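You operate a simulated robot arm through the tools that you are given. There is no shell and no other tool.

You are at the controls of a simulated robot arm. One attempt, no reset.

TASK
Switch the mains off, unplug the orange cable and wind it back in.
Fine: mains off before the plug comes out; the plug goes in the orange holder; cable brake to FREE to wind, back to LOCK after.

It is judged by the outcome, as a careful person would: the job done as asked, and still so three seconds after it is handed in. It fails if anything else is knocked over, pushed out of place, dropped, spilled or broken.

THE ROBOT
A 7-joint arm with a two-finger parallel gripper, fixed in place. Base frame: the origin is at the foot of the arm, x ahead of it, y to its left, z up. Readings come in mm, degrees, newtons and seconds.
Its first joint turns from -166.0 to 166.0 degrees. Payload 4.4 kg.
The tool frame sits at the grasp point between the pads (the TCP): z along the fingers, y along the line on which they close. The tips reach 23 mm beyond it. The gripper opens to 94 mm. The fingers are 38 mm wide and 10 mm thick; the gripper's body (54 by 96 mm) begins 39 mm behind the TCP.
Orientation is told as [roll, pitch, yaw] about the base's x, y, z axes, in that order, counted from this pose: with the fingers straight down and closing along the base's y, the tool's x points along the base's -x, its y along +y and its z along -z.

THE INTERFACE
- The arm moves only by the tool servo_tool. Its argument "steps" is a list of rows, each a list of 2 entries, a list of its own where there are three numbers: the shift along the tool's x, y, z in mm, then the turn, a rotation vector about the tool's x, y, z in degrees. In form: [[[dx, dy, dz], [ax, ay, az]], ...]. A call has 1 to 20 rows; each row shifts and turns the commanded pose from where the row before left it, along the tool's axes as they then stand. "hand" is the opening, from 0 (shut) to 1 (fully open), set as the call begins (left out, the last holds). Rows are played at 5 a second. More than 50 mm and 8.6 degrees between two rows, or a gripper value outside its range, and nothing of the call is played. A pose out of reach is approached as far as the arm can. The call stops where the force on the tool passes 90 N (or 10 N more than at its start, if that is more) or the arm is blocked; 0.2 s more then pass. Each finger travels about 72 mm/s and halts on what it meets, pressing with about 28 N; the grip force reading is that of the motor and also rises with nothing between the fingers. The clock runs only during rows and for 0.2 s after the last one: add rows that do not move to give the fingers time. The reply holds the time, the measured pose of the TCP, the force on the tool along the base axes, the opening and the grip force, in the units named above and with some noise, with the torque about the TCP (base axes, N m) and any sound that the robot's microphone picked up, and new pictures: "views" is both (left out), scene, wrist or none.
- Cameras (640 x 400 px; columns grow to the right, rows downward): "scene" is fixed at [400.2, 499.1, 1761.5]; the picture's right is [-0.75, -0.66, 0.00], its down [-0.50, 0.57, -0.65] and it looks along [0.43, -0.49, -0.76] (base axes); focal length 284 px, centre (320, 200). "wrist" rides on the gripper at [86, 16, -74] in the tool frame; the picture's right is [-0.18, 0.98, 0.00], its down [-0.58, -0.11, -0.81] and it looks along [-0.79, -0.15, 0.59] (tool axes); focal length 243 px, centre (320, 200). There is no depth. A picture from a camera that has moved, and an enlarged one, comes with that camera's place and axes in the base frame and with its lens.
- zoom(camera, box): a new picture of the part [left, top, right, bottom] of that camera's present view, enlarged. The clock stands still meanwhile.
- finish_job(): hands the job in; it is judged then, once.

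Nothing tells you positions but the pictures and the camera data. Unless the task says otherwise, let go and move clear before handing in.

The tools are called after "Emit:" as a command line: name --argument value ..., lists and objects as JSON in quotes. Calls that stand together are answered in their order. servo_tool: Moves the arm, as the interface text tells. Its arguments: {"type":"object","properties":{"steps":{"type":"array"},"hand":{"type":"number"},"views":{"type":"string","enum":["both","scene","wrist","none"]}},"required":["steps"]} The other tools are called the same way: zoom (camera, box) takes an enlarged picture of a part of a camera's view; finish_job () hands the job in.

At the start:

```text
clock: 0.0
tcp_pos: [612.9, -217.8, 1421.3]
orientation: [0.0, 0.1, 0.0]
wrist_force: [-0.5, 0.8, 0.2]
torque: [0.04, 0.02, -0.03]
grip_width: 94.4
grasp_force: 0.1
```

scene: 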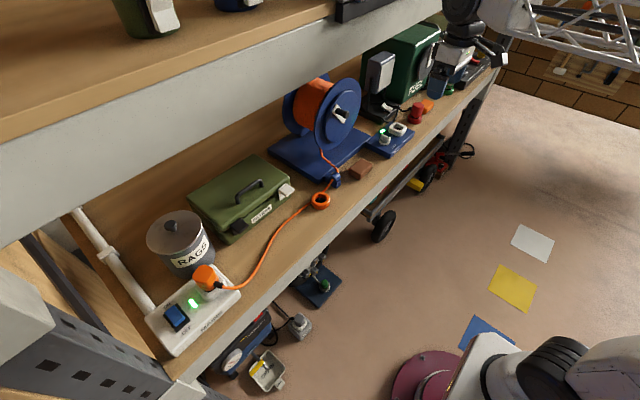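
wrist: 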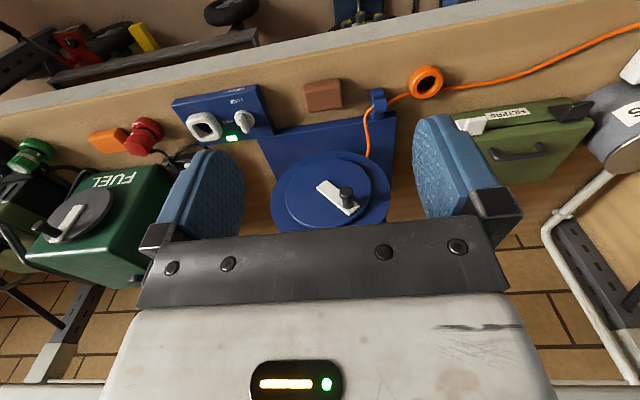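

I see a workbench shelf with a socket strip (blue rocker switch, orange plug), a blue cable reel with a crank, a blue control box and other items. I'll take closer looks before moving.

Emit:
zoom --camera "scene" --box '[130, 230, 290, 360]'

Emit:
zoom --camera "scene" --box '[260, 60, 420, 220]'

Emit:
zoom --camera "scene" --box '[340, 40, 500, 170]'

Emit:
zoom --camera "wrist" --box '[160, 60, 450, 240]'

```text
3.08 times, centred on (210, 295) of scene
camera zoom: at [400.2, 499.1, 1761.5], right [-0.75, -0.66, 0.0], down [-0.5, 0.57, -0.65], along [0.43, -0.49, -0.76], focal length 875 px, centre (658, -92)
```

zoom: 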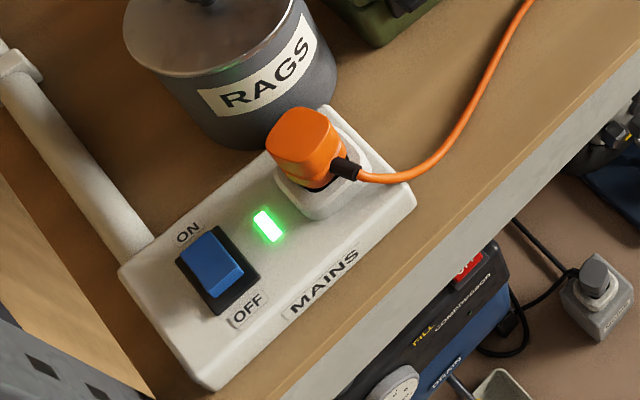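

```text
2.50 times, centred on (340, 140) of scene
camera zoom: at [400.2, 499.1, 1761.5], right [-0.75, -0.66, 0.0], down [-0.5, 0.57, -0.65], along [0.43, -0.49, -0.76], focal length 711 px, centre (270, 350)
```

zoom: 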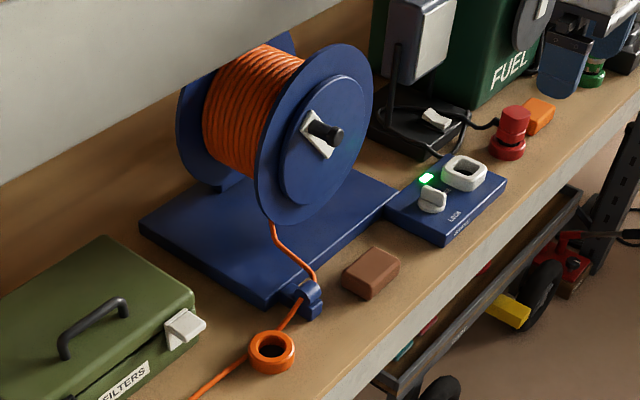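

```text
3.08 times, centred on (420, 105) of scene
camera zoom: at [400.2, 499.1, 1761.5], right [-0.75, -0.66, 0.0], down [-0.5, 0.57, -0.65], along [0.43, -0.49, -0.76], focal length 875 px, centre (12, 492)
```

zoom: 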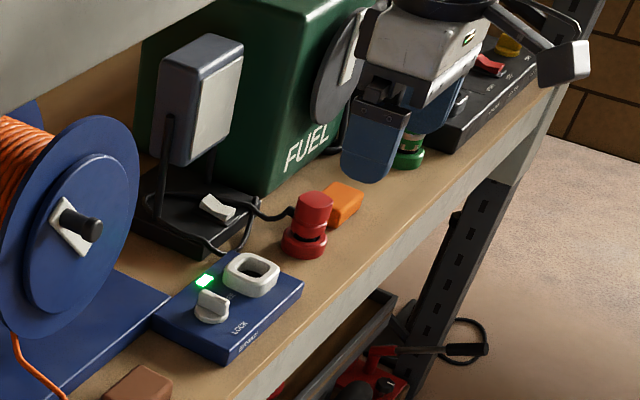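

```text
2.21 times, centred on (305, 150) of wrist
camera zoom: at [527.6, -201.3, 1495.5], right [0.18, 0.98, 0.0], down [0.58, -0.11, 0.81], along [0.79, -0.15, -0.59], focal length 535 px, centre (353, 310)
```

zoom: 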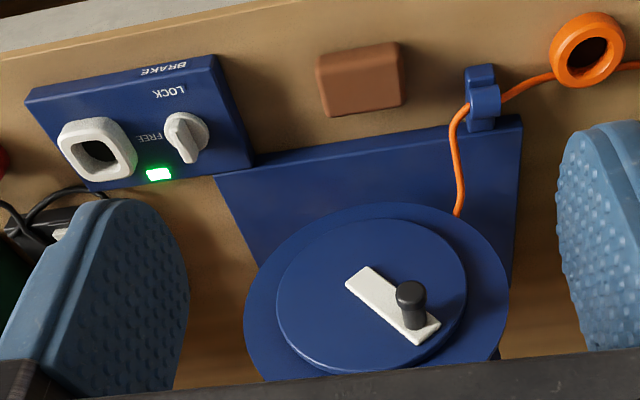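

The crank knob triangulates to about (911,-220,1195), the brake knob to about (856,-454,985), the orange ring on the shelf to about (849,-16,958), and the plug to about (887,438,1000). I'll move in free air on the robot's side of the shelf to look at the mains strip.

Emit:
servo_tool --steps '[[[5, 45, 10], [0, 0, 0]], [[5, 45, 10], [0, 0, 0]], [[5, 45, 10], [0, 0, 0]], [[5, 45, 10], [0, 0, 0]], [[5, 45, 10], [0, 0, 0]], [[5, 45, 10], [0, 0, 0]], [[5, 45, 10], [0, 0, 0]], [[5, 45, 10], [0, 0, 0]], [[5, 45, 10], [0, 0, 0]], [[5, 45, 10], [0, 0, 0]], [[0, 45, 10], [0, 0, 0]], [[0, 45, 10], [0, 0, 0]], [[0, 45, 10], [0, 0, 0]]]' --views "both"

```text
clock: 2.8
tcp_pos: [563.1, 366.0, 1292.9]
orientation: [0.1, -0.1, 0.0]
wrist_force: [-0.1, 0.0, 0.6]
torque: [0.02, 0.0, 0.01]
grip_width: 94.2
grasp_force: 0.1
camera wrist: at [476.7, 383.5, 1367.0], right [0.18, 0.98, 0.0], down [0.58, -0.11, 0.81], along [0.79, -0.15, -0.59], focal length 243 px, centre (320, 200)
```

scene: 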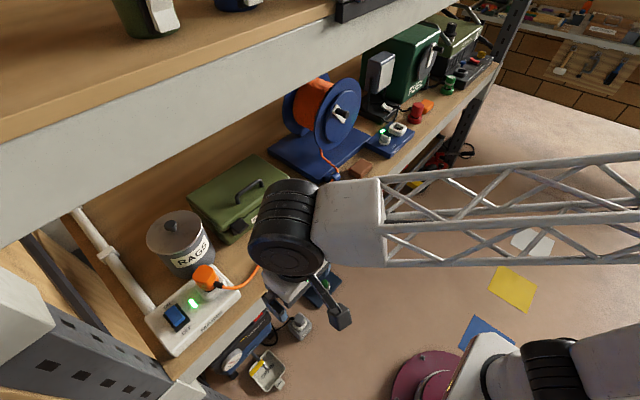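
wrist: 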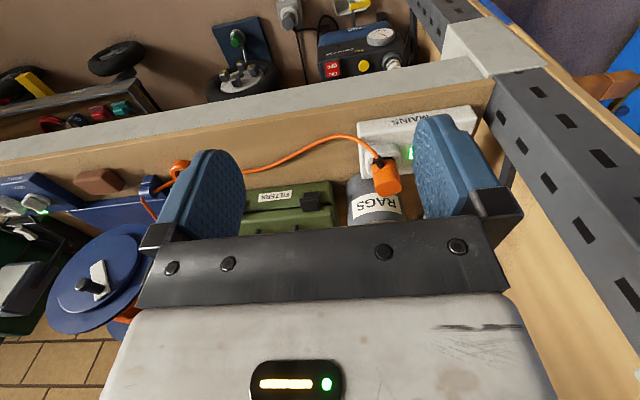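

The mains strip is now visible to the wrist camera, next to the shelf's end post. Zooming to pin down positions.

Emit:
zoom --camera "wrist" --box '[320, 90, 480, 230]'

Emit:
zoom --camera "wrist" --box '[60, 130, 260, 270]'

Emit:
zoom --camera "scene" --box '[380, 20, 520, 130]'

```text
2.86 times, centred on (400, 160) of wrist
camera zoom: at [476.7, 383.5, 1367.0], right [0.18, 0.98, 0.0], down [0.58, -0.11, 0.81], along [0.79, -0.15, -0.59], focal length 693 px, centre (91, 314)
```

zoom: 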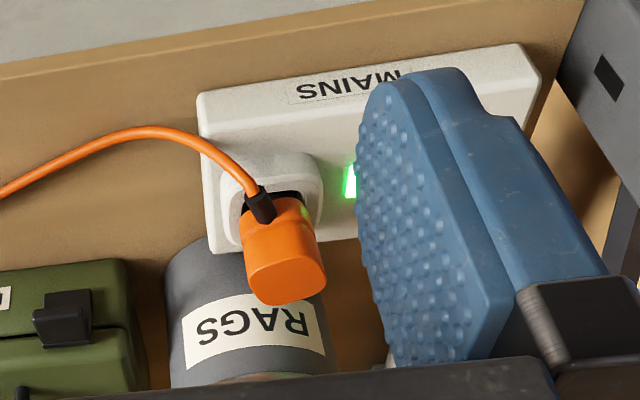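

```text
2.86 times, centred on (160, 200) of wrist
camera zoom: at [476.7, 383.5, 1367.0], right [0.18, 0.98, 0.0], down [0.58, -0.11, 0.81], along [0.79, -0.15, -0.59], focal length 693 px, centre (777, 200)
```

zoom: 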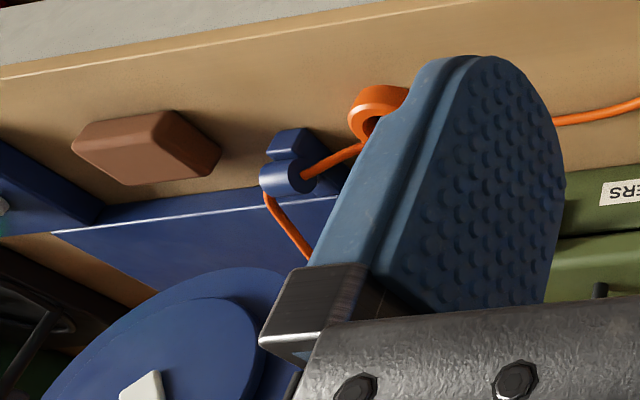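

```text
3.64 times, centred on (450, 75) of scene
camera zoom: at [400.2, 499.1, 1761.5], right [-0.75, -0.66, 0.0], down [-0.5, 0.57, -0.65], along [0.43, -0.49, -0.76], focal length 1035 px, centre (-153, 654)
```

zoom: 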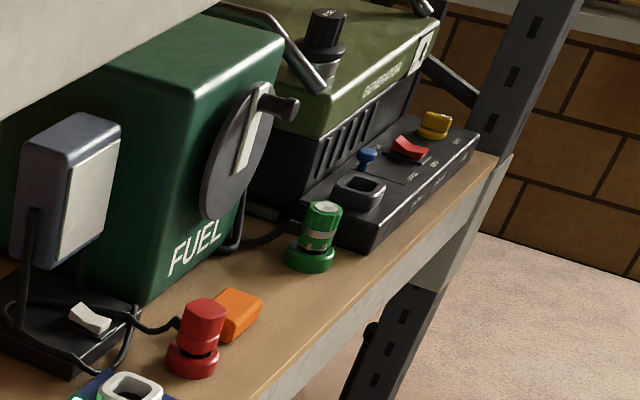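

The red and green plugs sit in matching rings on the shelf, so the orange ring near the cable guide is the orange holder. I'll move closer to the mains strip with the fingers closed for a clearer view.

Emit:
servo_tool --steps '[[[-15, 42, -2], [0, 0, 0]], [[-15, 42, -2], [0, 0, 0]], [[-15, 40, -2], [0, 0, 0]], [[-12, 0, -2], [0, 0, 0]]]' --hand 0 --views "wrist"

Emit:
zoom --camera "wrist" --box '[240, 60, 480, 220]'

```text
clock: 3.8
tcp_pos: [620.7, 492.1, 1300.8]
orientation: [0.0, 0.0, 0.0]
wrist_force: [-0.1, -0.2, -0.7]
torque: [0.03, -0.01, -0.02]
grip_width: 0.1
grasp_force: 27.7
camera wrist: at [534.5, 508.2, 1373.6], right [0.18, 0.98, 0.0], down [0.58, -0.11, 0.81], along [0.79, -0.15, -0.59], focal length 243 px, centre (320, 200)
```

wrist: 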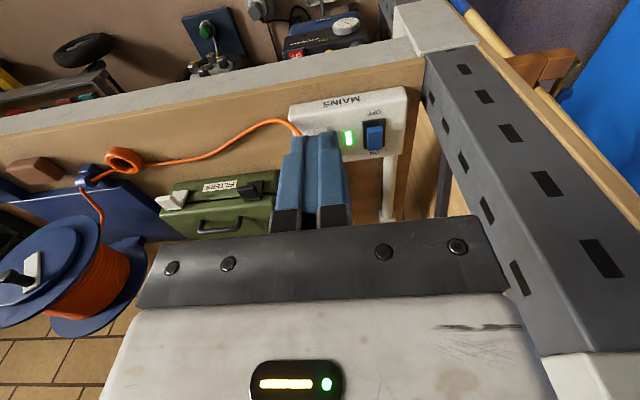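

```text
2.50 times, centred on (360, 140) of wrist
camera zoom: at [534.5, 508.2, 1373.6], right [0.18, 0.98, 0.0], down [0.58, -0.11, 0.81], along [0.79, -0.15, -0.59], focal length 606 px, centre (220, 350)
```

zoom: 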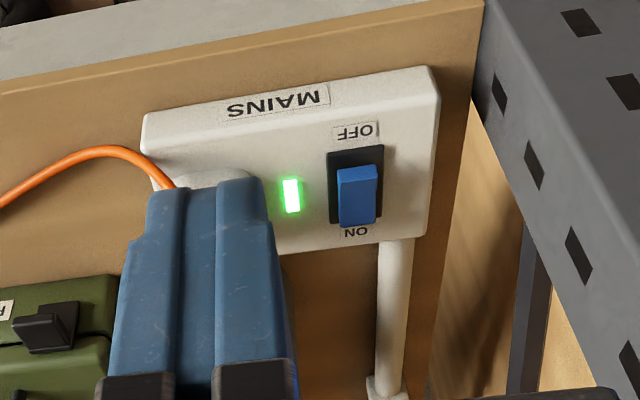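

The switch sits at roughly (843,556,~1000), with OFF on the side nearest the robot. I'll go lower and tilt the fingers forward for a side-on look at plug and switch.

Emit:
servo_tool --steps '[[[-7, -31, 40], [0, 0, 0]], [[-7, -31, 40], [0, 0, 0]], [[-6, -30, 40], [0, 0, 0]], [[0, 0, 0], [0, -7, 0]], [[0, 0, 0], [0, -7, 0]], [[0, 0, 0], [0, -7, 0]]]' --views "both"

Emit:
zoom --camera "wrist" --box '[280, 60, 520, 220]'

```text
refused: row 1 steps farther than a row can; nothing moved
```

```text
2.50 times, centred on (400, 140) of wrist
camera zoom: at [534.5, 508.2, 1373.6], right [0.18, 0.98, 0.0], down [0.58, -0.11, 0.81], along [0.79, -0.15, -0.59], focal length 606 px, centre (120, 350)
```

zoom: 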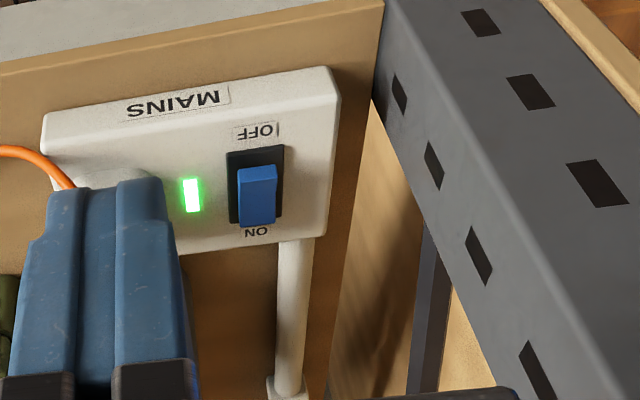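

The view is unchanged, because the step was slightly over 50 mm in total. I'll repeat the move with smaller rows.

Emit:
servo_tool --steps '[[[-5, -23, 30], [0, 0, 0]], [[-5, -23, 30], [0, 0, 0]], [[-5, -23, 30], [0, 0, 0]], [[-5, -23, 30], [0, 0, 0]], [[0, 0, 0], [0, -7, 0]], [[0, 0, 0], [0, -7, 0]], [[0, 0, 0], [0, -7, 0]]]' --views "both"

Emit:
zoom --camera "wrist" --box '[280, 60, 520, 220]'

```text
clock: 5.4
tcp_pos: [640.0, 399.9, 1179.7]
orientation: [-0.1, -21.1, 0.1]
wrist_force: [1.0, 0.8, 0.8]
torque: [-0.03, 0.0, -0.02]
grip_width: 0.1
grasp_force: 28.0
camera wrist: at [533.8, 415.2, 1217.4], right [0.17, 0.98, 0.07], down [0.25, -0.11, 0.96], along [0.95, -0.15, -0.27], focal length 243 px, centre (320, 200)
```

scene: 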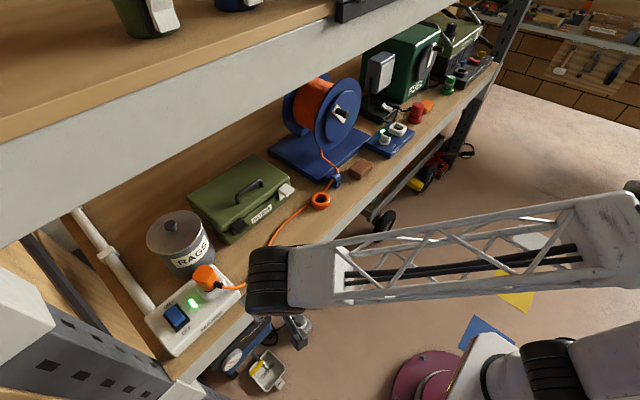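
wrist: 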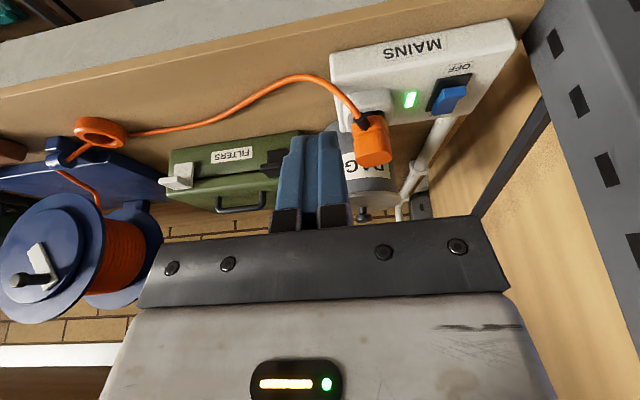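

```text
2.50 times, centred on (400, 140) of wrist
camera zoom: at [533.8, 415.2, 1217.4], right [0.17, 0.98, 0.07], down [0.25, -0.11, 0.96], along [0.95, -0.15, -0.27], focal length 606 px, centre (120, 350)
```

zoom: 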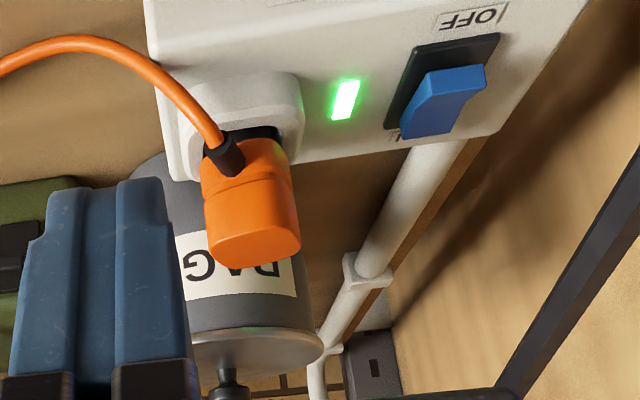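

The switch bezel is at about (846,558,998), with the raised OFF half nearer the robot. The plug top is at about (852,444,1074). I'll move sideways first, then approach above the OFF half with the fingers closed and tilted 30° forward.

Emit:
servo_tool --steps '[[[0, 39.5, 0], [0, -4.5, 0]], [[0, 39.5, 0], [0, -4.4, 0]], [[0, 39.5, 0], [0, 0, 0]], [[0, 39.5, 0], [0, 0, 0]], [[-23, 0, 36.4], [0, 0, 0]], [[-23, 0, 36.4], [0, 0, 0]], [[-23, 0, 36.4], [0, 0, 0]], [[-23, 0, 36.4], [0, 0, 0]]]' --views "both"

Emit:
zoom --camera "wrist" --box '[220, 60, 460, 210]'

```text
clock: 7.2
tcp_pos: [793.1, 558.2, 1100.5]
orientation: [0.1, -30.0, 0.0]
wrist_force: [1.0, -0.7, 0.2]
torque: [0.01, -0.01, -0.03]
grip_width: 0.0
grasp_force: 28.0
camera wrist: at [681.7, 574.2, 1121.9], right [0.16, 0.98, 0.09], down [0.1, -0.11, 0.99], along [0.98, -0.15, -0.12], focal length 243 px, centre (320, 200)
```

scene: 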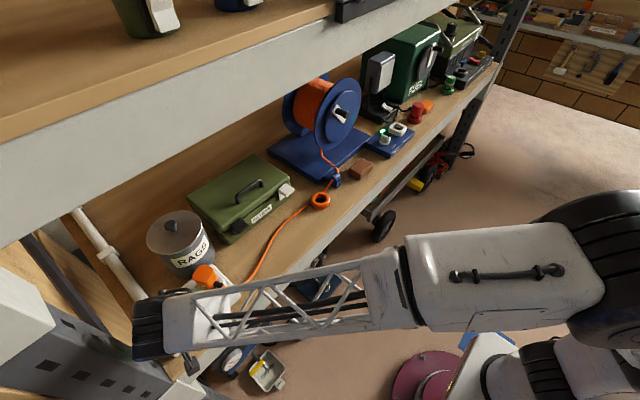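
wrist: 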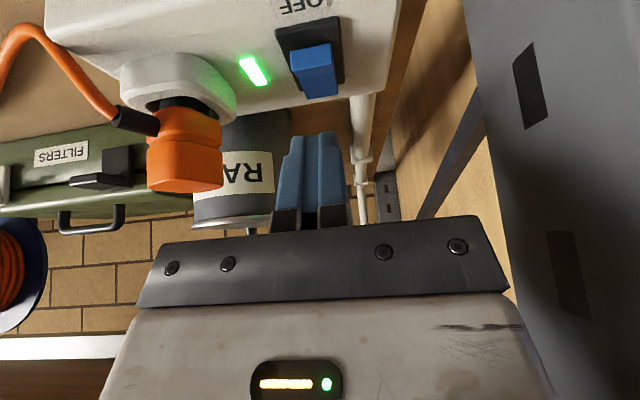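

```text
2.67 times, centred on (340, 135) of wrist
camera zoom: at [681.7, 574.2, 1121.9], right [0.16, 0.98, 0.09], down [0.1, -0.11, 0.99], along [0.98, -0.15, -0.12], focal length 647 px, centre (267, 373)
```

zoom: 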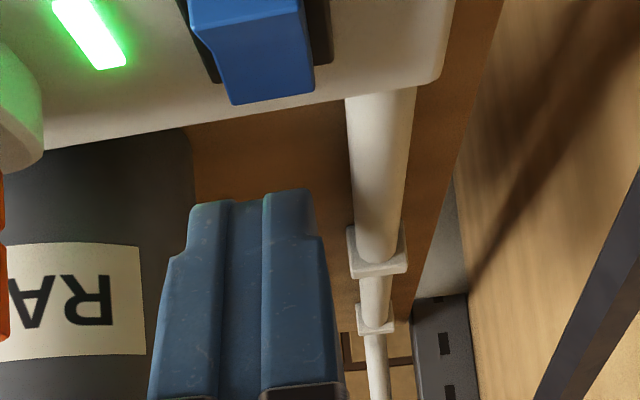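

The fingers hover in front of and above the switch. Before I press anything I'll zoom in on the rocker's shape.

Emit:
zoom --camera "wrist" --box '[260, 0, 380, 110]'

Emit:
zoom --camera "scene" --box '[140, 260, 230, 350]'

```text
3.64 times, centred on (320, 55) of wrist
camera zoom: at [681.7, 574.2, 1121.9], right [0.16, 0.98, 0.09], down [0.1, -0.11, 0.99], along [0.98, -0.15, -0.12], focal length 882 px, centre (320, 727)
```

zoom: 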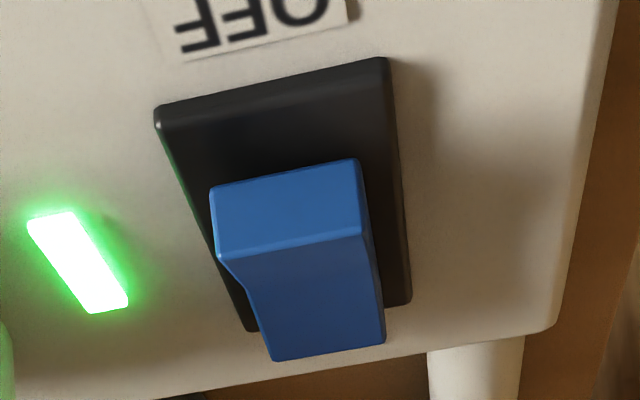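

```text
4.44 times, centred on (185, 305) of scene
camera zoom: at [400.2, 499.1, 1761.5], right [-0.75, -0.66, 0.0], down [-0.5, 0.57, -0.65], along [0.43, -0.49, -0.76], focal length 1264 px, centre (920, -267)
```

zoom: 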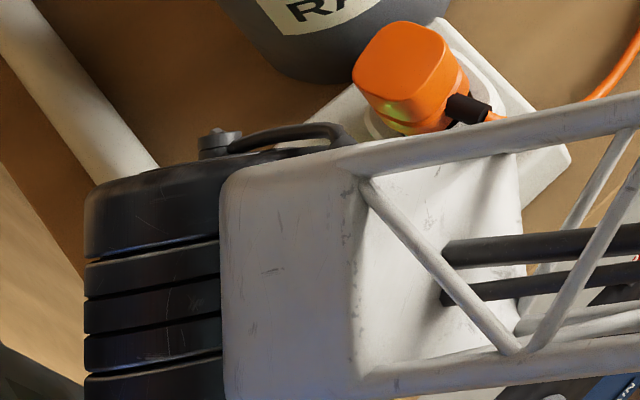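

The rocker's shape is ambiguous, so I'll back away to let the scene camera see it and look again before deciding where to press.

Emit:
servo_tool --steps '[[[0, 0, -40], [0, 0, 0]], [[0, 0, -30], [0, 0, 0]], [[0, -45, 0], [0, 0, 0]], [[0, -45, 0], [0, 0, 0]], [[0, -45, 0], [0, 0, 0]], [[0, -45, 0], [0, 0, 0]]]' --views "both"

Emit:
zoom --camera "scene" --box '[145, 285, 215, 340]'

Emit:
zoom --camera "scene" --box '[180, 250, 250, 305]'

```text
clock: 8.6
tcp_pos: [756.1, 376.8, 1159.0]
orientation: [-0.1, -30.0, 0.0]
wrist_force: [-0.1, 0.1, -0.9]
torque: [-0.03, 0.03, 0.0]
grip_width: 0.0
grasp_force: 27.8
camera wrist: at [645.1, 392.5, 1180.7], right [0.16, 0.98, 0.09], down [0.1, -0.11, 0.99], along [0.98, -0.15, -0.12], focal length 243 px, centre (320, 200)
```

scene: 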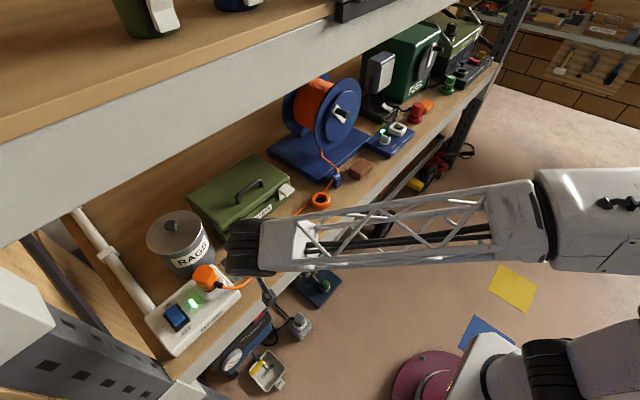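
wrist: 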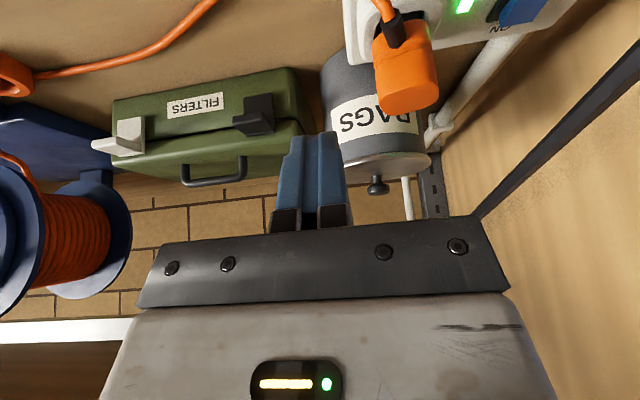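

```text
7.27 times, centred on (180, 312) of scene
camera zoom: at [400.2, 499.1, 1761.5], right [-0.75, -0.66, 0.0], down [-0.5, 0.57, -0.65], along [0.43, -0.49, -0.76], focal length 2069 px, centre (1338, -618)
```

zoom: 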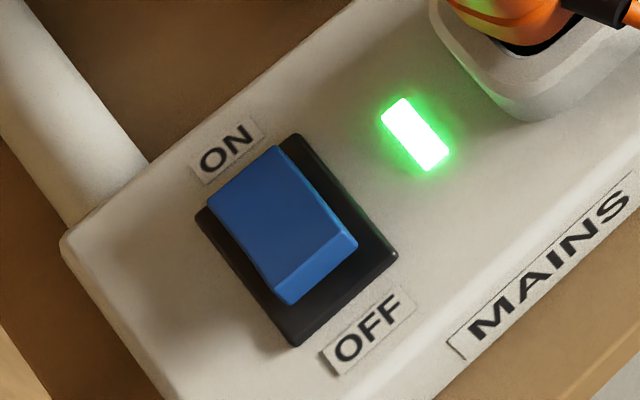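

```text
7.27 times, centred on (215, 278) of scene
camera zoom: at [400.2, 499.1, 1761.5], right [-0.75, -0.66, 0.0], down [-0.5, 0.57, -0.65], along [0.43, -0.49, -0.76], focal length 2069 px, centre (1084, -364)
```

zoom: 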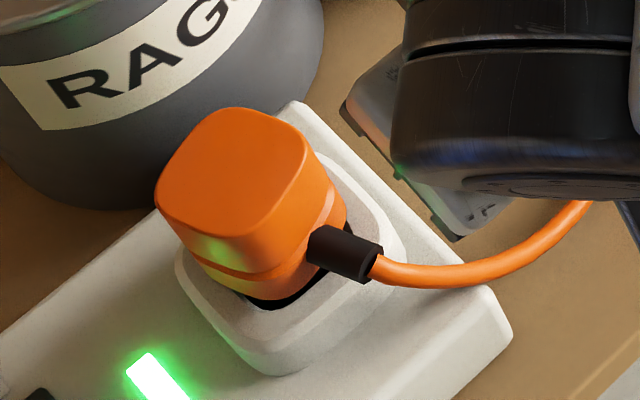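

The rocker's OFF end, nearer the robot, is raised at about (824,556,1018). The ON end is pressed down at x≈875. I'll hover closed fingertips over the OFF end.

Emit:
servo_tool --steps '[[[0, 44.8, 0], [0, 0, 0]], [[0, 44.8, 0], [0, 0, 0]], [[0, 44.8, 0], [0, 0, 0]], [[0, 44.8, 0], [0, 0, 0]], [[-6.8, 0, 36.2], [0, 0, 0]], [[-6.8, 0, 36.2], [0, 0, 0]], [[-6.8, 0, 36.2], [0, 0, 0]]]' --views "wrist"

Emit:
zoom --camera "wrist" --box '[240, 20, 420, 200]'

```text
clock: 10.2
tcp_pos: [830.3, 555.7, 1076.4]
orientation: [0.0, -30.0, 0.0]
wrist_force: [-0.1, -0.5, 0.4]
torque: [-0.03, 0.0, -0.01]
grip_width: 0.1
grasp_force: 28.0
camera wrist: at [718.4, 572.7, 1097.5], right [0.16, 0.98, 0.09], down [0.1, -0.11, 0.99], along [0.98, -0.15, -0.12], focal length 243 px, centre (320, 200)
```

wrist: 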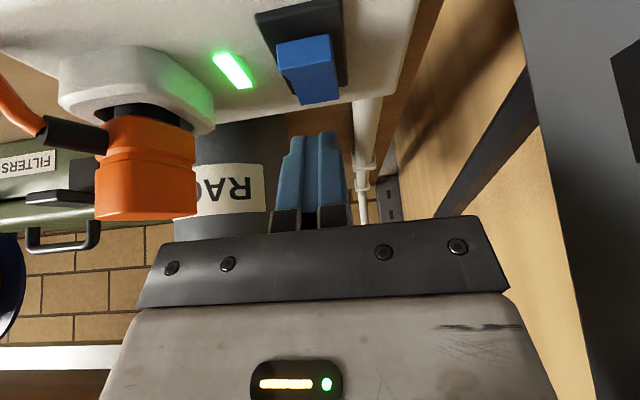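

```text
2.22 times, centred on (330, 110) of wrist
camera zoom: at [718.4, 572.7, 1097.5], right [0.16, 0.98, 0.09], down [0.1, -0.11, 0.99], along [0.98, -0.15, -0.12], focal length 539 px, centre (298, 400)
```

zoom: 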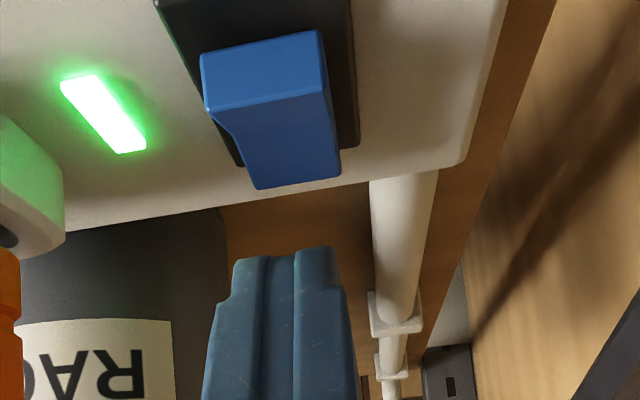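

The tips are about 35 mm above the raised OFF end. I'm going straight down slowly now.

Emit:
servo_tool --steps '[[[6, 0, 10.4], [0, 0, 0]], [[6, 0, 10.4], [0, 0, 0]]]' --views "wrist"

Emit:
zoom --camera "wrist" --box '[240, 20, 420, 200]'

```text
clock: 10.8
tcp_pos: [829.8, 556.0, 1051.9]
orientation: [-0.1, -29.8, 0.0]
wrist_force: [0.0, 0.2, 0.2]
torque: [-0.01, 0.01, -0.03]
grip_width: 0.0
grasp_force: 27.7
camera wrist: at [718.4, 573.0, 1073.1], right [0.16, 0.98, 0.09], down [0.1, -0.11, 0.99], along [0.98, -0.15, -0.12], focal length 243 px, centre (320, 200)
```

wrist: 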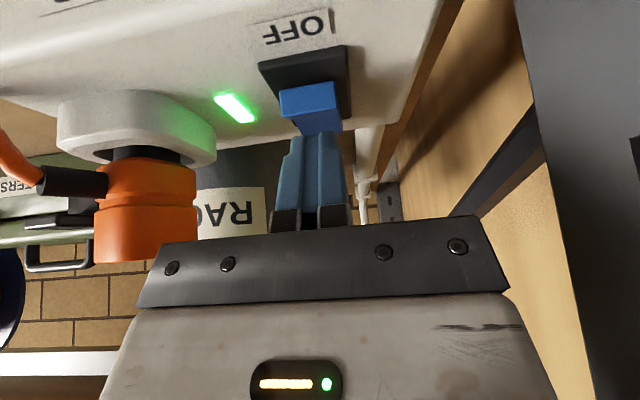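

```text
2.22 times, centred on (330, 110) of wrist
camera zoom: at [718.4, 573.0, 1073.1], right [0.16, 0.98, 0.09], down [0.1, -0.11, 0.99], along [0.98, -0.15, -0.12], focal length 539 px, centre (298, 400)
```

zoom: 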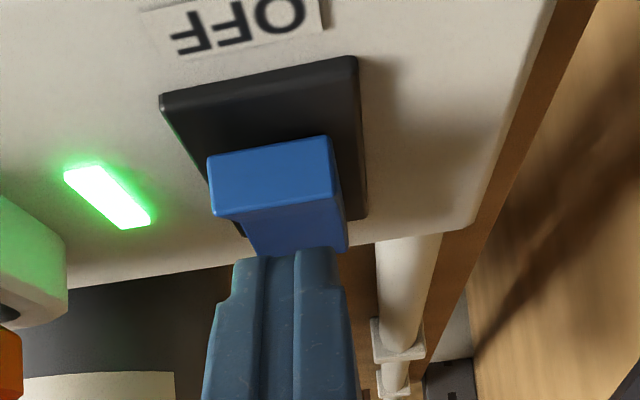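

There are only a few mm of gap now. I'll press down in small steps and watch the force and the lamp.

Emit:
servo_tool --steps '[[[2, 0, 3.46], [0, 0, 0]], [[2, 0, 3.46], [0, 0, 0]], [[1, 0, 1.73], [0, 0, 0]]]' --views "wrist"

Emit:
zoom --camera "wrist" --box '[240, 20, 420, 200]'

```text
clock: 11.6
tcp_pos: [830.9, 556.5, 1039.4]
orientation: [0.0, -29.9, -0.1]
wrist_force: [1.1, 1.0, 2.3]
torque: [0.01, -0.05, 0.03]
grip_width: 0.2
grasp_force: 27.9
camera wrist: at [719.0, 572.3, 1061.6], right [0.16, 0.98, 0.09], down [0.1, -0.11, 0.99], along [0.98, -0.15, -0.12], focal length 243 px, centre (320, 200)
```

wrist: 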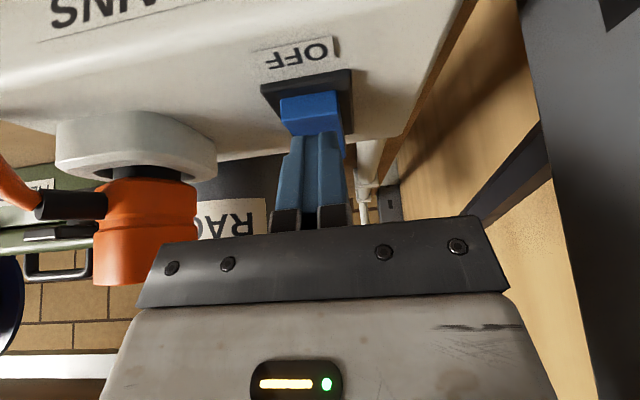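

```text
2.22 times, centred on (330, 110) of wrist
camera zoom: at [719.0, 572.3, 1061.6], right [0.16, 0.98, 0.09], down [0.1, -0.11, 0.99], along [0.98, -0.15, -0.12], focal length 539 px, centre (298, 400)
```

zoom: 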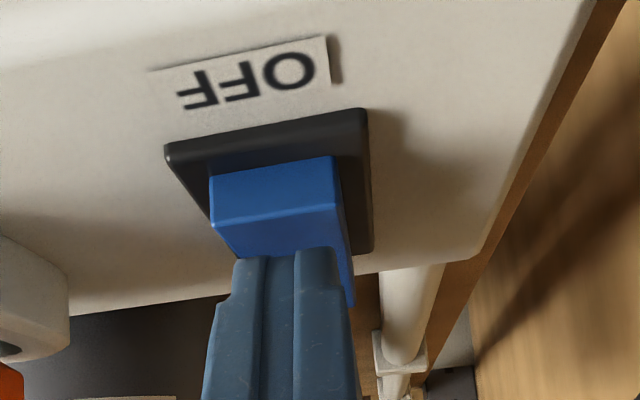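

The green lamp has gone out and the rocker has tipped toward OFF. I'll retract straight up and check with the scene camera that it stays off.

Emit:
servo_tool --steps '[[[-10, 0, -17.3], [0, 0, 0]], [[-10, 0, -17.3], [0, 0, 0]], [[0, 0, -40], [0, 0, 0]], [[0, 0, -45], [0, 0, 0]], [[0, -45, 0], [0, 0, 0]], [[0, -45, 0], [0, 0, 0]], [[0, -45, 0], [0, 0, 0]], [[0, -45, 0], [0, 0, 0]]]' --views "both"

Emit:
zoom --camera "scene" --box '[145, 275, 235, 340]'

```text
clock: 13.4
tcp_pos: [786.0, 375.6, 1153.5]
orientation: [0.0, -29.9, 0.0]
wrist_force: [0.0, 0.5, -0.3]
torque: [-0.02, 0.03, 0.02]
grip_width: 0.0
grasp_force: 28.1
camera wrist: at [675.4, 392.3, 1175.8], right [0.16, 0.98, 0.09], down [0.1, -0.11, 0.99], along [0.98, -0.15, -0.12], focal length 243 px, centre (320, 200)
```

scene: 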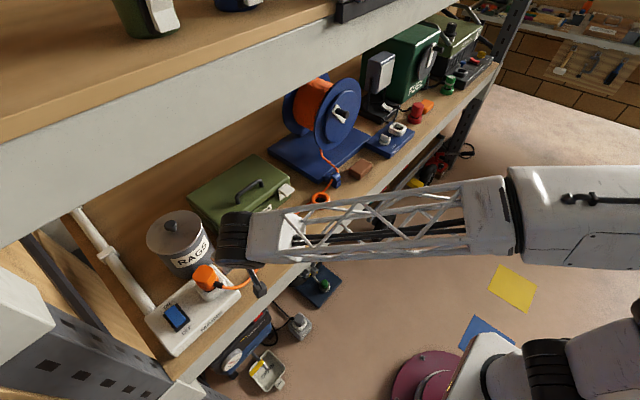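
wrist: 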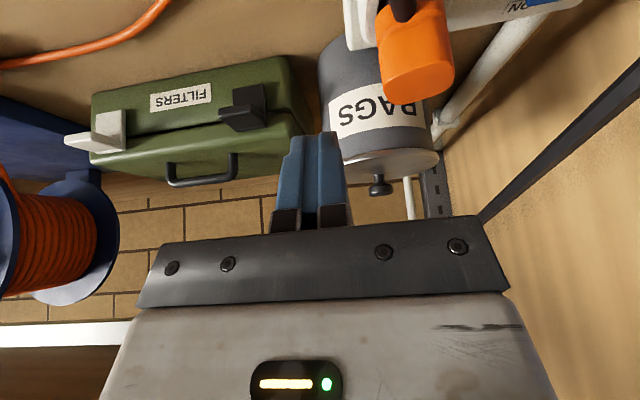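

```text
6.15 times, centred on (190, 308) of scene
camera zoom: at [400.2, 499.1, 1761.5], right [-0.75, -0.66, 0.0], down [-0.5, 0.57, -0.65], along [0.43, -0.49, -0.76], focal length 1751 px, centre (1120, -462)
```

zoom: 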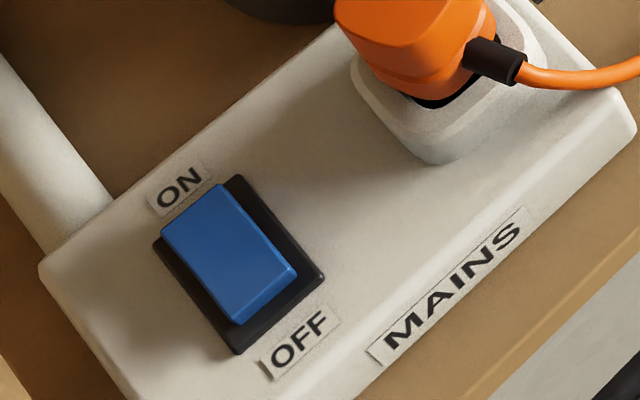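

The mains is off: the lamp is out and the rocker is tipped to OFF. Next is the plug, which is turned about 17° and centred near (852,446), top at about 1074. I'll open the gripper, match its yaw, tilt 15° and hover above it.

Emit:
servo_tool --steps '[[[0, 0, 0], [0, 7.5, 0]], [[0, 0, 0], [0, 7.5, 0]], [[0, 0, 0], [-2.2, 0, -8.21]], [[0, 0, 0], [-2.2, 0, -8.21]], [[-25.4, 16, 13.2], [0, 0, 0]], [[-25.4, 16, 13.2], [0, 0, 0]], [[-25.4, 16, 13.2], [0, 0, 0]]]' --hand 1 --views "both"

Emit:
zoom --camera "wrist" --box '[200, 60, 440, 220]'

```text
clock: 15.0
tcp_pos: [852.4, 446.2, 1137.0]
orientation: [0.0, -15.0, 17.0]
wrist_force: [-0.4, 0.8, 0.6]
torque: [0.0, 0.01, -0.05]
grip_width: 93.9
grasp_force: 0.0
camera wrist: at [751.2, 432.5, 1186.5], right [-0.12, 0.99, 0.05], down [0.37, 0.0, 0.93], along [0.92, 0.13, -0.37], focal length 243 px, centre (320, 200)
```

scene: 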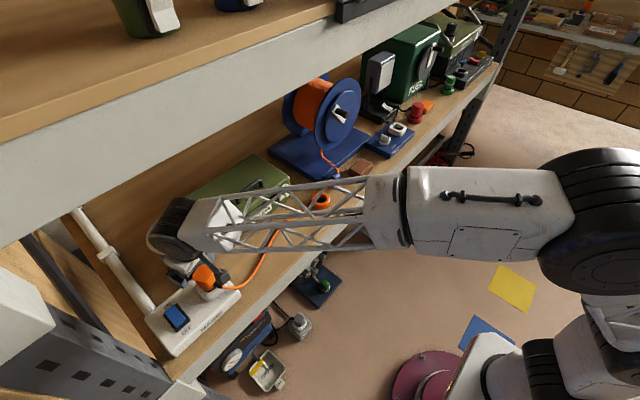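
wrist: 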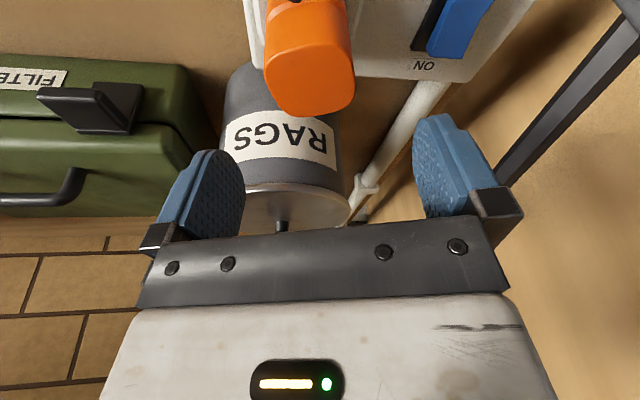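

```text
2.50 times, centred on (320, 140) of wrist
camera zoom: at [751.2, 432.5, 1186.5], right [-0.12, 0.99, 0.05], down [0.37, 0.0, 0.93], along [0.92, 0.13, -0.37], focal length 606 px, centre (320, 350)
```

zoom: 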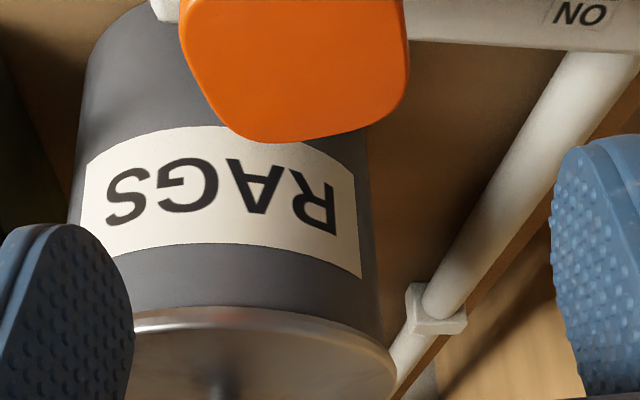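

The gripper is centred over the plug and aligned with it. Going straight down around it in stages.

Emit:
servo_tool --steps '[[[6.47, 0, 24.15], [0, 0, 0]], [[6.47, 0, 24.15], [0, 0, 0]]]' --views "both"

Emit:
zoom --camera "wrist" --box '[160, 30, 480, 230]'

```text
clock: 15.6
tcp_pos: [853.3, 448.3, 1087.1]
orientation: [-0.1, -14.8, 17.0]
wrist_force: [-0.2, 0.3, 0.7]
torque: [0.0, 0.02, 0.0]
grip_width: 94.2
grasp_force: 0.0
camera wrist: at [751.0, 433.0, 1136.0], right [-0.12, 0.99, 0.05], down [0.37, 0.0, 0.93], along [0.92, 0.13, -0.37], focal length 243 px, centre (320, 200)
```

scene: 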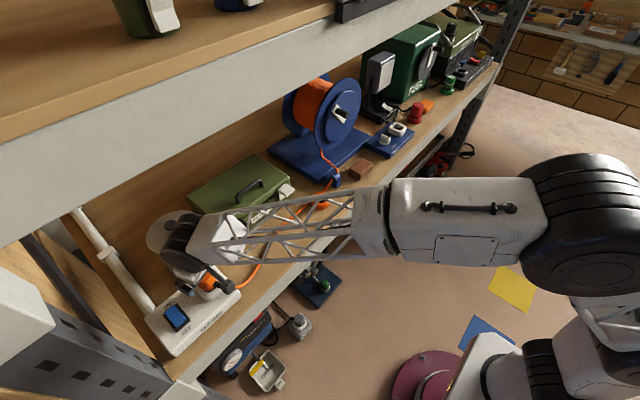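
wrist: 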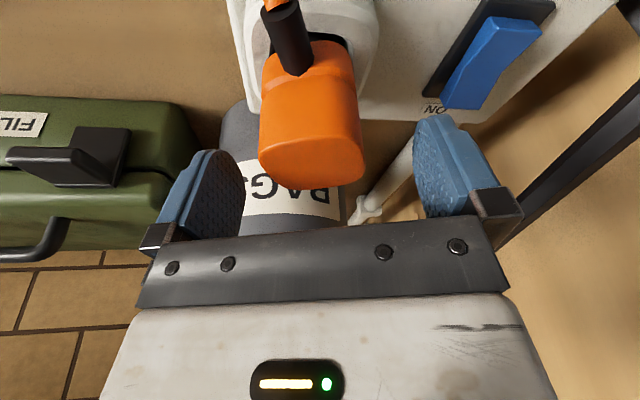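

```text
2.00 times, centred on (320, 130) of wrist
camera zoom: at [751.0, 433.0, 1136.0], right [-0.12, 0.99, 0.05], down [0.37, 0.0, 0.93], along [0.92, 0.13, -0.37], focal length 485 px, centre (320, 340)
```

zoom: 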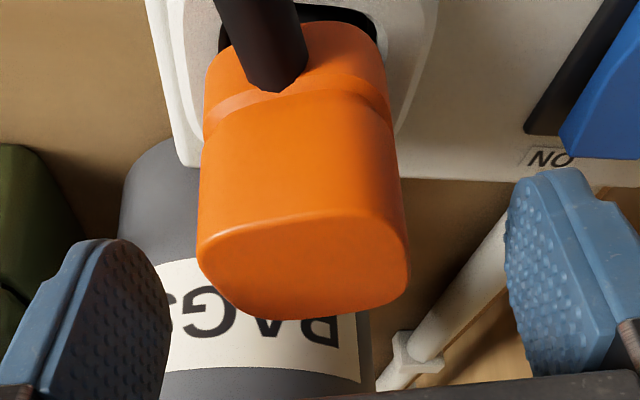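

The plug sits about 4 mm to the left of the finger centreline. I'll correct that and lower to grasp height.

Emit:
servo_tool --steps '[[[3.1, -1.5, 11.6], [0, 0, 0]], [[3.1, -1.5, 11.6], [0, 0, 0]], [[3.1, -1.5, 11.6], [0, 0, 0]]]' --views "wrist"

Emit:
zoom --camera "wrist" --box '[160, 30, 480, 230]'

```text
clock: 16.4
tcp_pos: [854.3, 443.3, 1050.0]
orientation: [0.0, -14.9, 16.9]
wrist_force: [0.9, -0.4, 1.0]
torque: [-0.01, -0.02, 0.0]
grip_width: 94.1
grasp_force: 0.1
camera wrist: at [752.3, 428.1, 1099.5], right [-0.12, 0.99, 0.05], down [0.37, 0.0, 0.93], along [0.92, 0.13, -0.37], focal length 243 px, centre (320, 200)
```

wrist: 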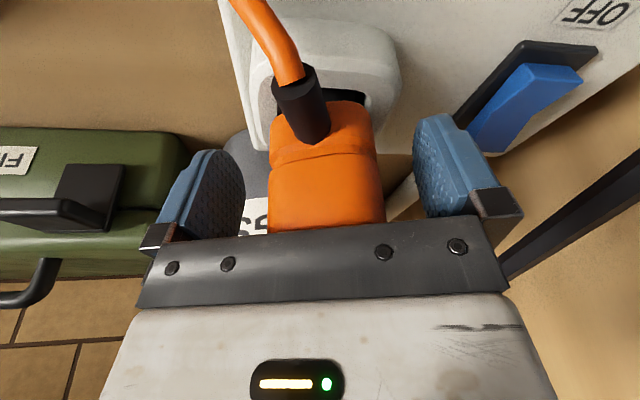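

```text
2.00 times, centred on (320, 130) of wrist
camera zoom: at [752.3, 428.1, 1099.5], right [-0.12, 0.99, 0.05], down [0.37, 0.0, 0.93], along [0.92, 0.13, -0.37], focal length 485 px, centre (320, 340)
```

zoom: 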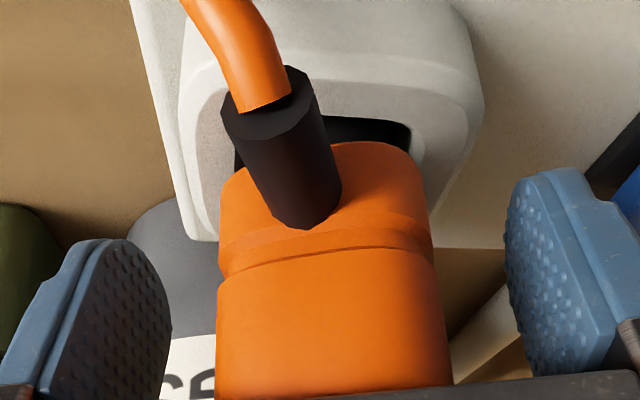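

The plug lies between the pads, fairly centred. Closing the gripper.

Emit:
servo_tool --steps '[[[0, 0, 0], [0, 0, 0]], [[0, 0, 0], [0, 0, 0]], [[0, 0, 0], [0, 0, 0]], [[0, 0, 0], [0, 0, 0]]]' --hand 0 --views "wrist"

```text
clock: 17.4
tcp_pos: [853.4, 442.9, 1050.3]
orientation: [0.0, -14.9, 17.0]
wrist_force: [-3.7, 8.8, 2.9]
torque: [0.26, 0.11, 0.0]
grip_width: 46.5
grasp_force: 28.0
camera wrist: at [752.1, 428.5, 1099.5], right [-0.12, 0.99, 0.05], down [0.37, 0.0, 0.93], along [0.92, 0.13, -0.37], focal length 243 px, centre (320, 200)
```

wrist: 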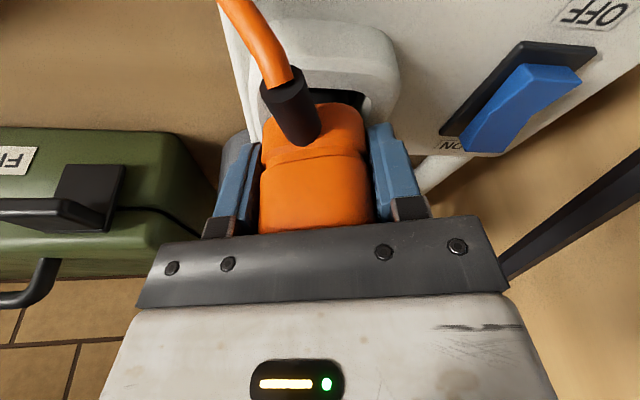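

The grip holds the plug at 46.5 mm, with a slight side load. I'll ease 2 mm sideways and pull straight up.

Emit:
servo_tool --steps '[[[0, 1, 0], [0, 0, 0]], [[0, 1, 0], [0, 0, 0]], [[-1.3, 0, -4.83], [0, 0, 0]], [[-2.07, 0, -7.73], [0, 0, 0]], [[-2.07, 0, -7.73], [0, 0, 0]]]' --views "wrist"

```text
clock: 18.6
tcp_pos: [854.0, 445.7, 1071.0]
orientation: [0.0, -14.9, 17.1]
wrist_force: [-0.5, 1.2, -1.5]
torque: [-0.02, -0.01, 0.0]
grip_width: 46.5
grasp_force: 27.6
camera wrist: at [751.4, 430.7, 1120.8], right [-0.12, 0.99, 0.05], down [0.37, 0.0, 0.93], along [0.92, 0.13, -0.37], focal length 243 px, centre (320, 200)
```

wrist: 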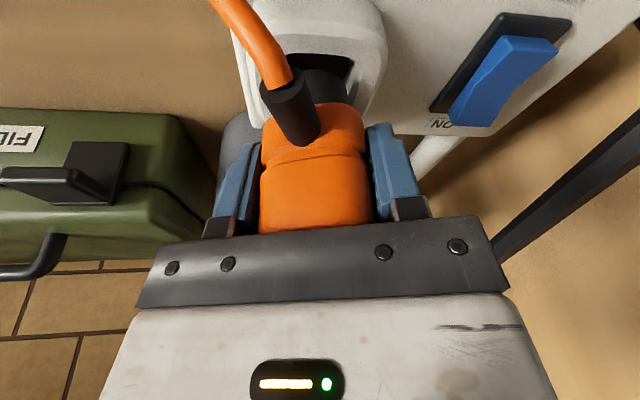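

The plug is sliding out with its black spigot visible. I'll continue up well clear of the socket.

Emit:
servo_tool --steps '[[[-3.1, 0, -11.6], [0, 0, 0]], [[-3.1, 0, -11.6], [0, 0, 0]], [[-5.18, 0, -19.3], [0, 0, 0]], [[-5.18, 0, -19.3], [0, 0, 0]], [[-5.18, 0, -19.3], [0, 0, 0]]]' --views "both"

Emit:
zoom --camera "wrist" --box '[180, 0, 440, 230]'

```text
clock: 19.8
tcp_pos: [853.5, 445.1, 1155.3]
orientation: [0.0, -14.8, 17.0]
wrist_force: [0.0, -0.2, -2.1]
torque: [-0.02, -0.03, 0.05]
grip_width: 45.9
grasp_force: 28.2
camera wrist: at [751.7, 430.2, 1204.8], right [-0.12, 0.99, 0.05], down [0.37, 0.0, 0.93], along [0.92, 0.13, -0.37], focal length 243 px, centre (320, 200)
```

scene: 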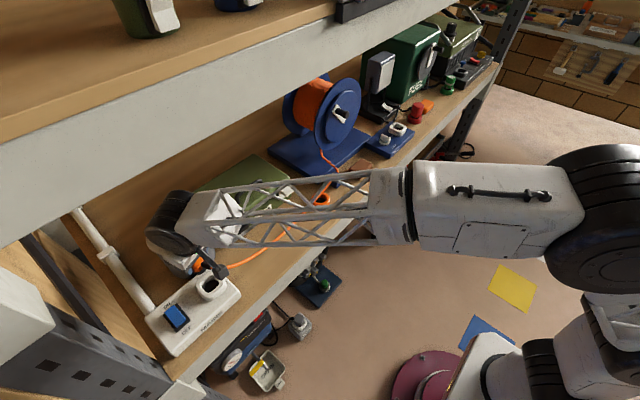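
wrist: 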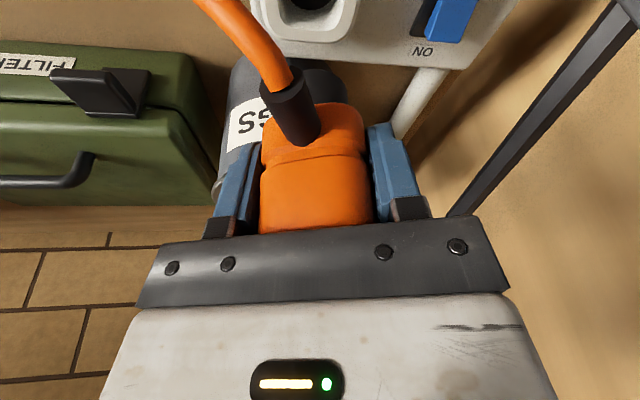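

```text
1.74 times, centred on (310, 115) of wrist
camera zoom: at [751.7, 430.2, 1204.8], right [-0.12, 0.99, 0.05], down [0.37, 0.0, 0.93], along [0.92, 0.13, -0.37], focal length 422 px, centre (337, 348)
```

zoom: 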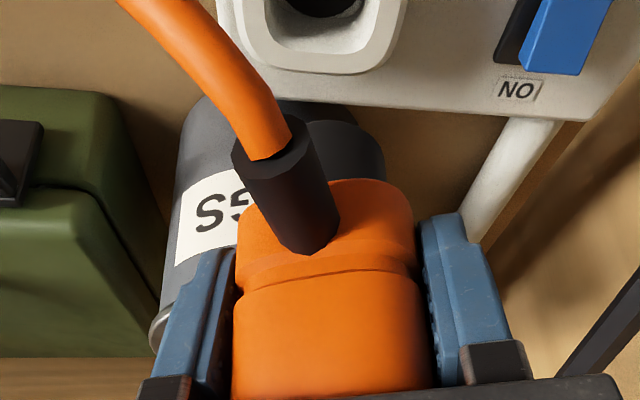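

The plug is free and held upright. I'll dip slightly to capture a reference of how the socket hole looks directly under the held plug, which I can reuse to line up over the orange holder.

Emit:
servo_tool --steps '[[[5.18, 0, 19.3], [0, 0, 0]], [[0, 0, 0], [0, 0, 0]]]' --views "wrist"

Emit:
zoom --camera "wrist" --box '[220, 0, 420, 125]'

Emit:
zoom --camera "scene" --box '[380, 90, 450, 140]'

```text
clock: 20.4
tcp_pos: [853.4, 444.8, 1135.2]
orientation: [0.0, -14.9, 17.0]
wrist_force: [0.6, -0.5, -0.6]
torque: [0.02, -0.01, -0.02]
grip_width: 46.3
grasp_force: 28.3
camera wrist: at [751.4, 430.2, 1184.7], right [-0.12, 0.99, 0.05], down [0.37, 0.0, 0.93], along [0.92, 0.13, -0.37], focal length 243 px, centre (320, 200)
```

wrist: 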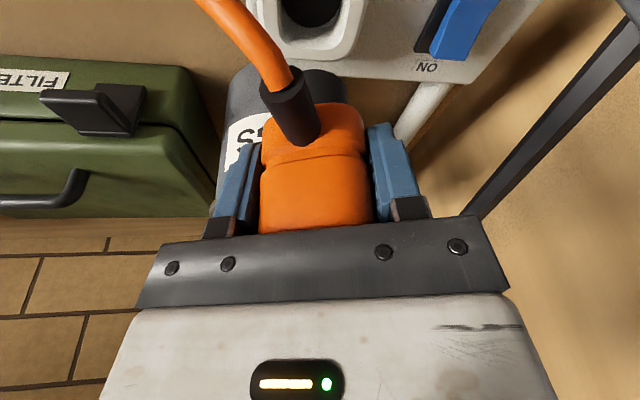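

```text
3.20 times, centred on (320, 62) of wrist
camera zoom: at [751.4, 430.2, 1184.7], right [-0.12, 0.99, 0.05], down [0.37, 0.0, 0.93], along [0.92, 0.13, -0.37], focal length 776 px, centre (320, 640)
```

zoom: 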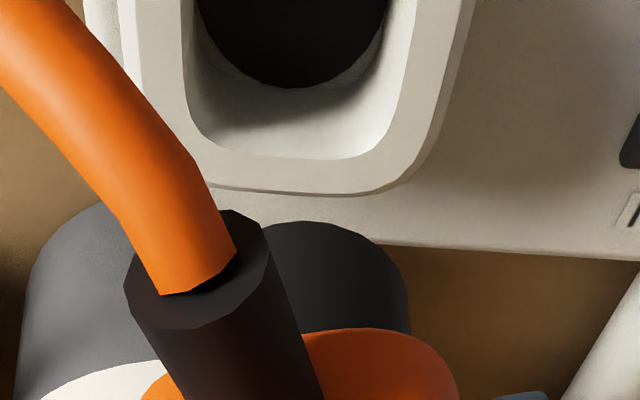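

```text
8.00 times, centred on (415, 115) of scene
camera zoom: at [400.2, 499.1, 1761.5], right [-0.75, -0.66, 0.0], down [-0.5, 0.57, -0.65], along [0.43, -0.49, -0.76], focal length 2276 px, centre (-440, 880)
```

zoom: 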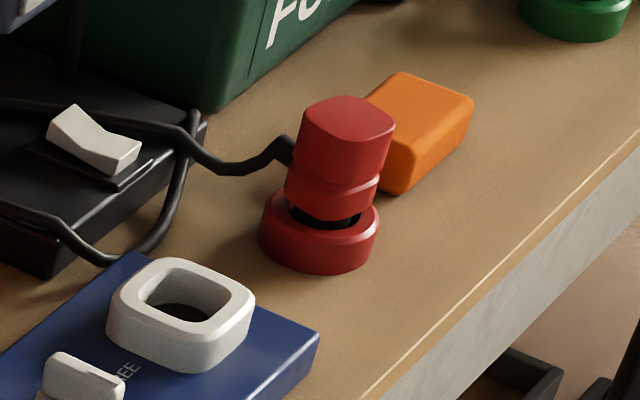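

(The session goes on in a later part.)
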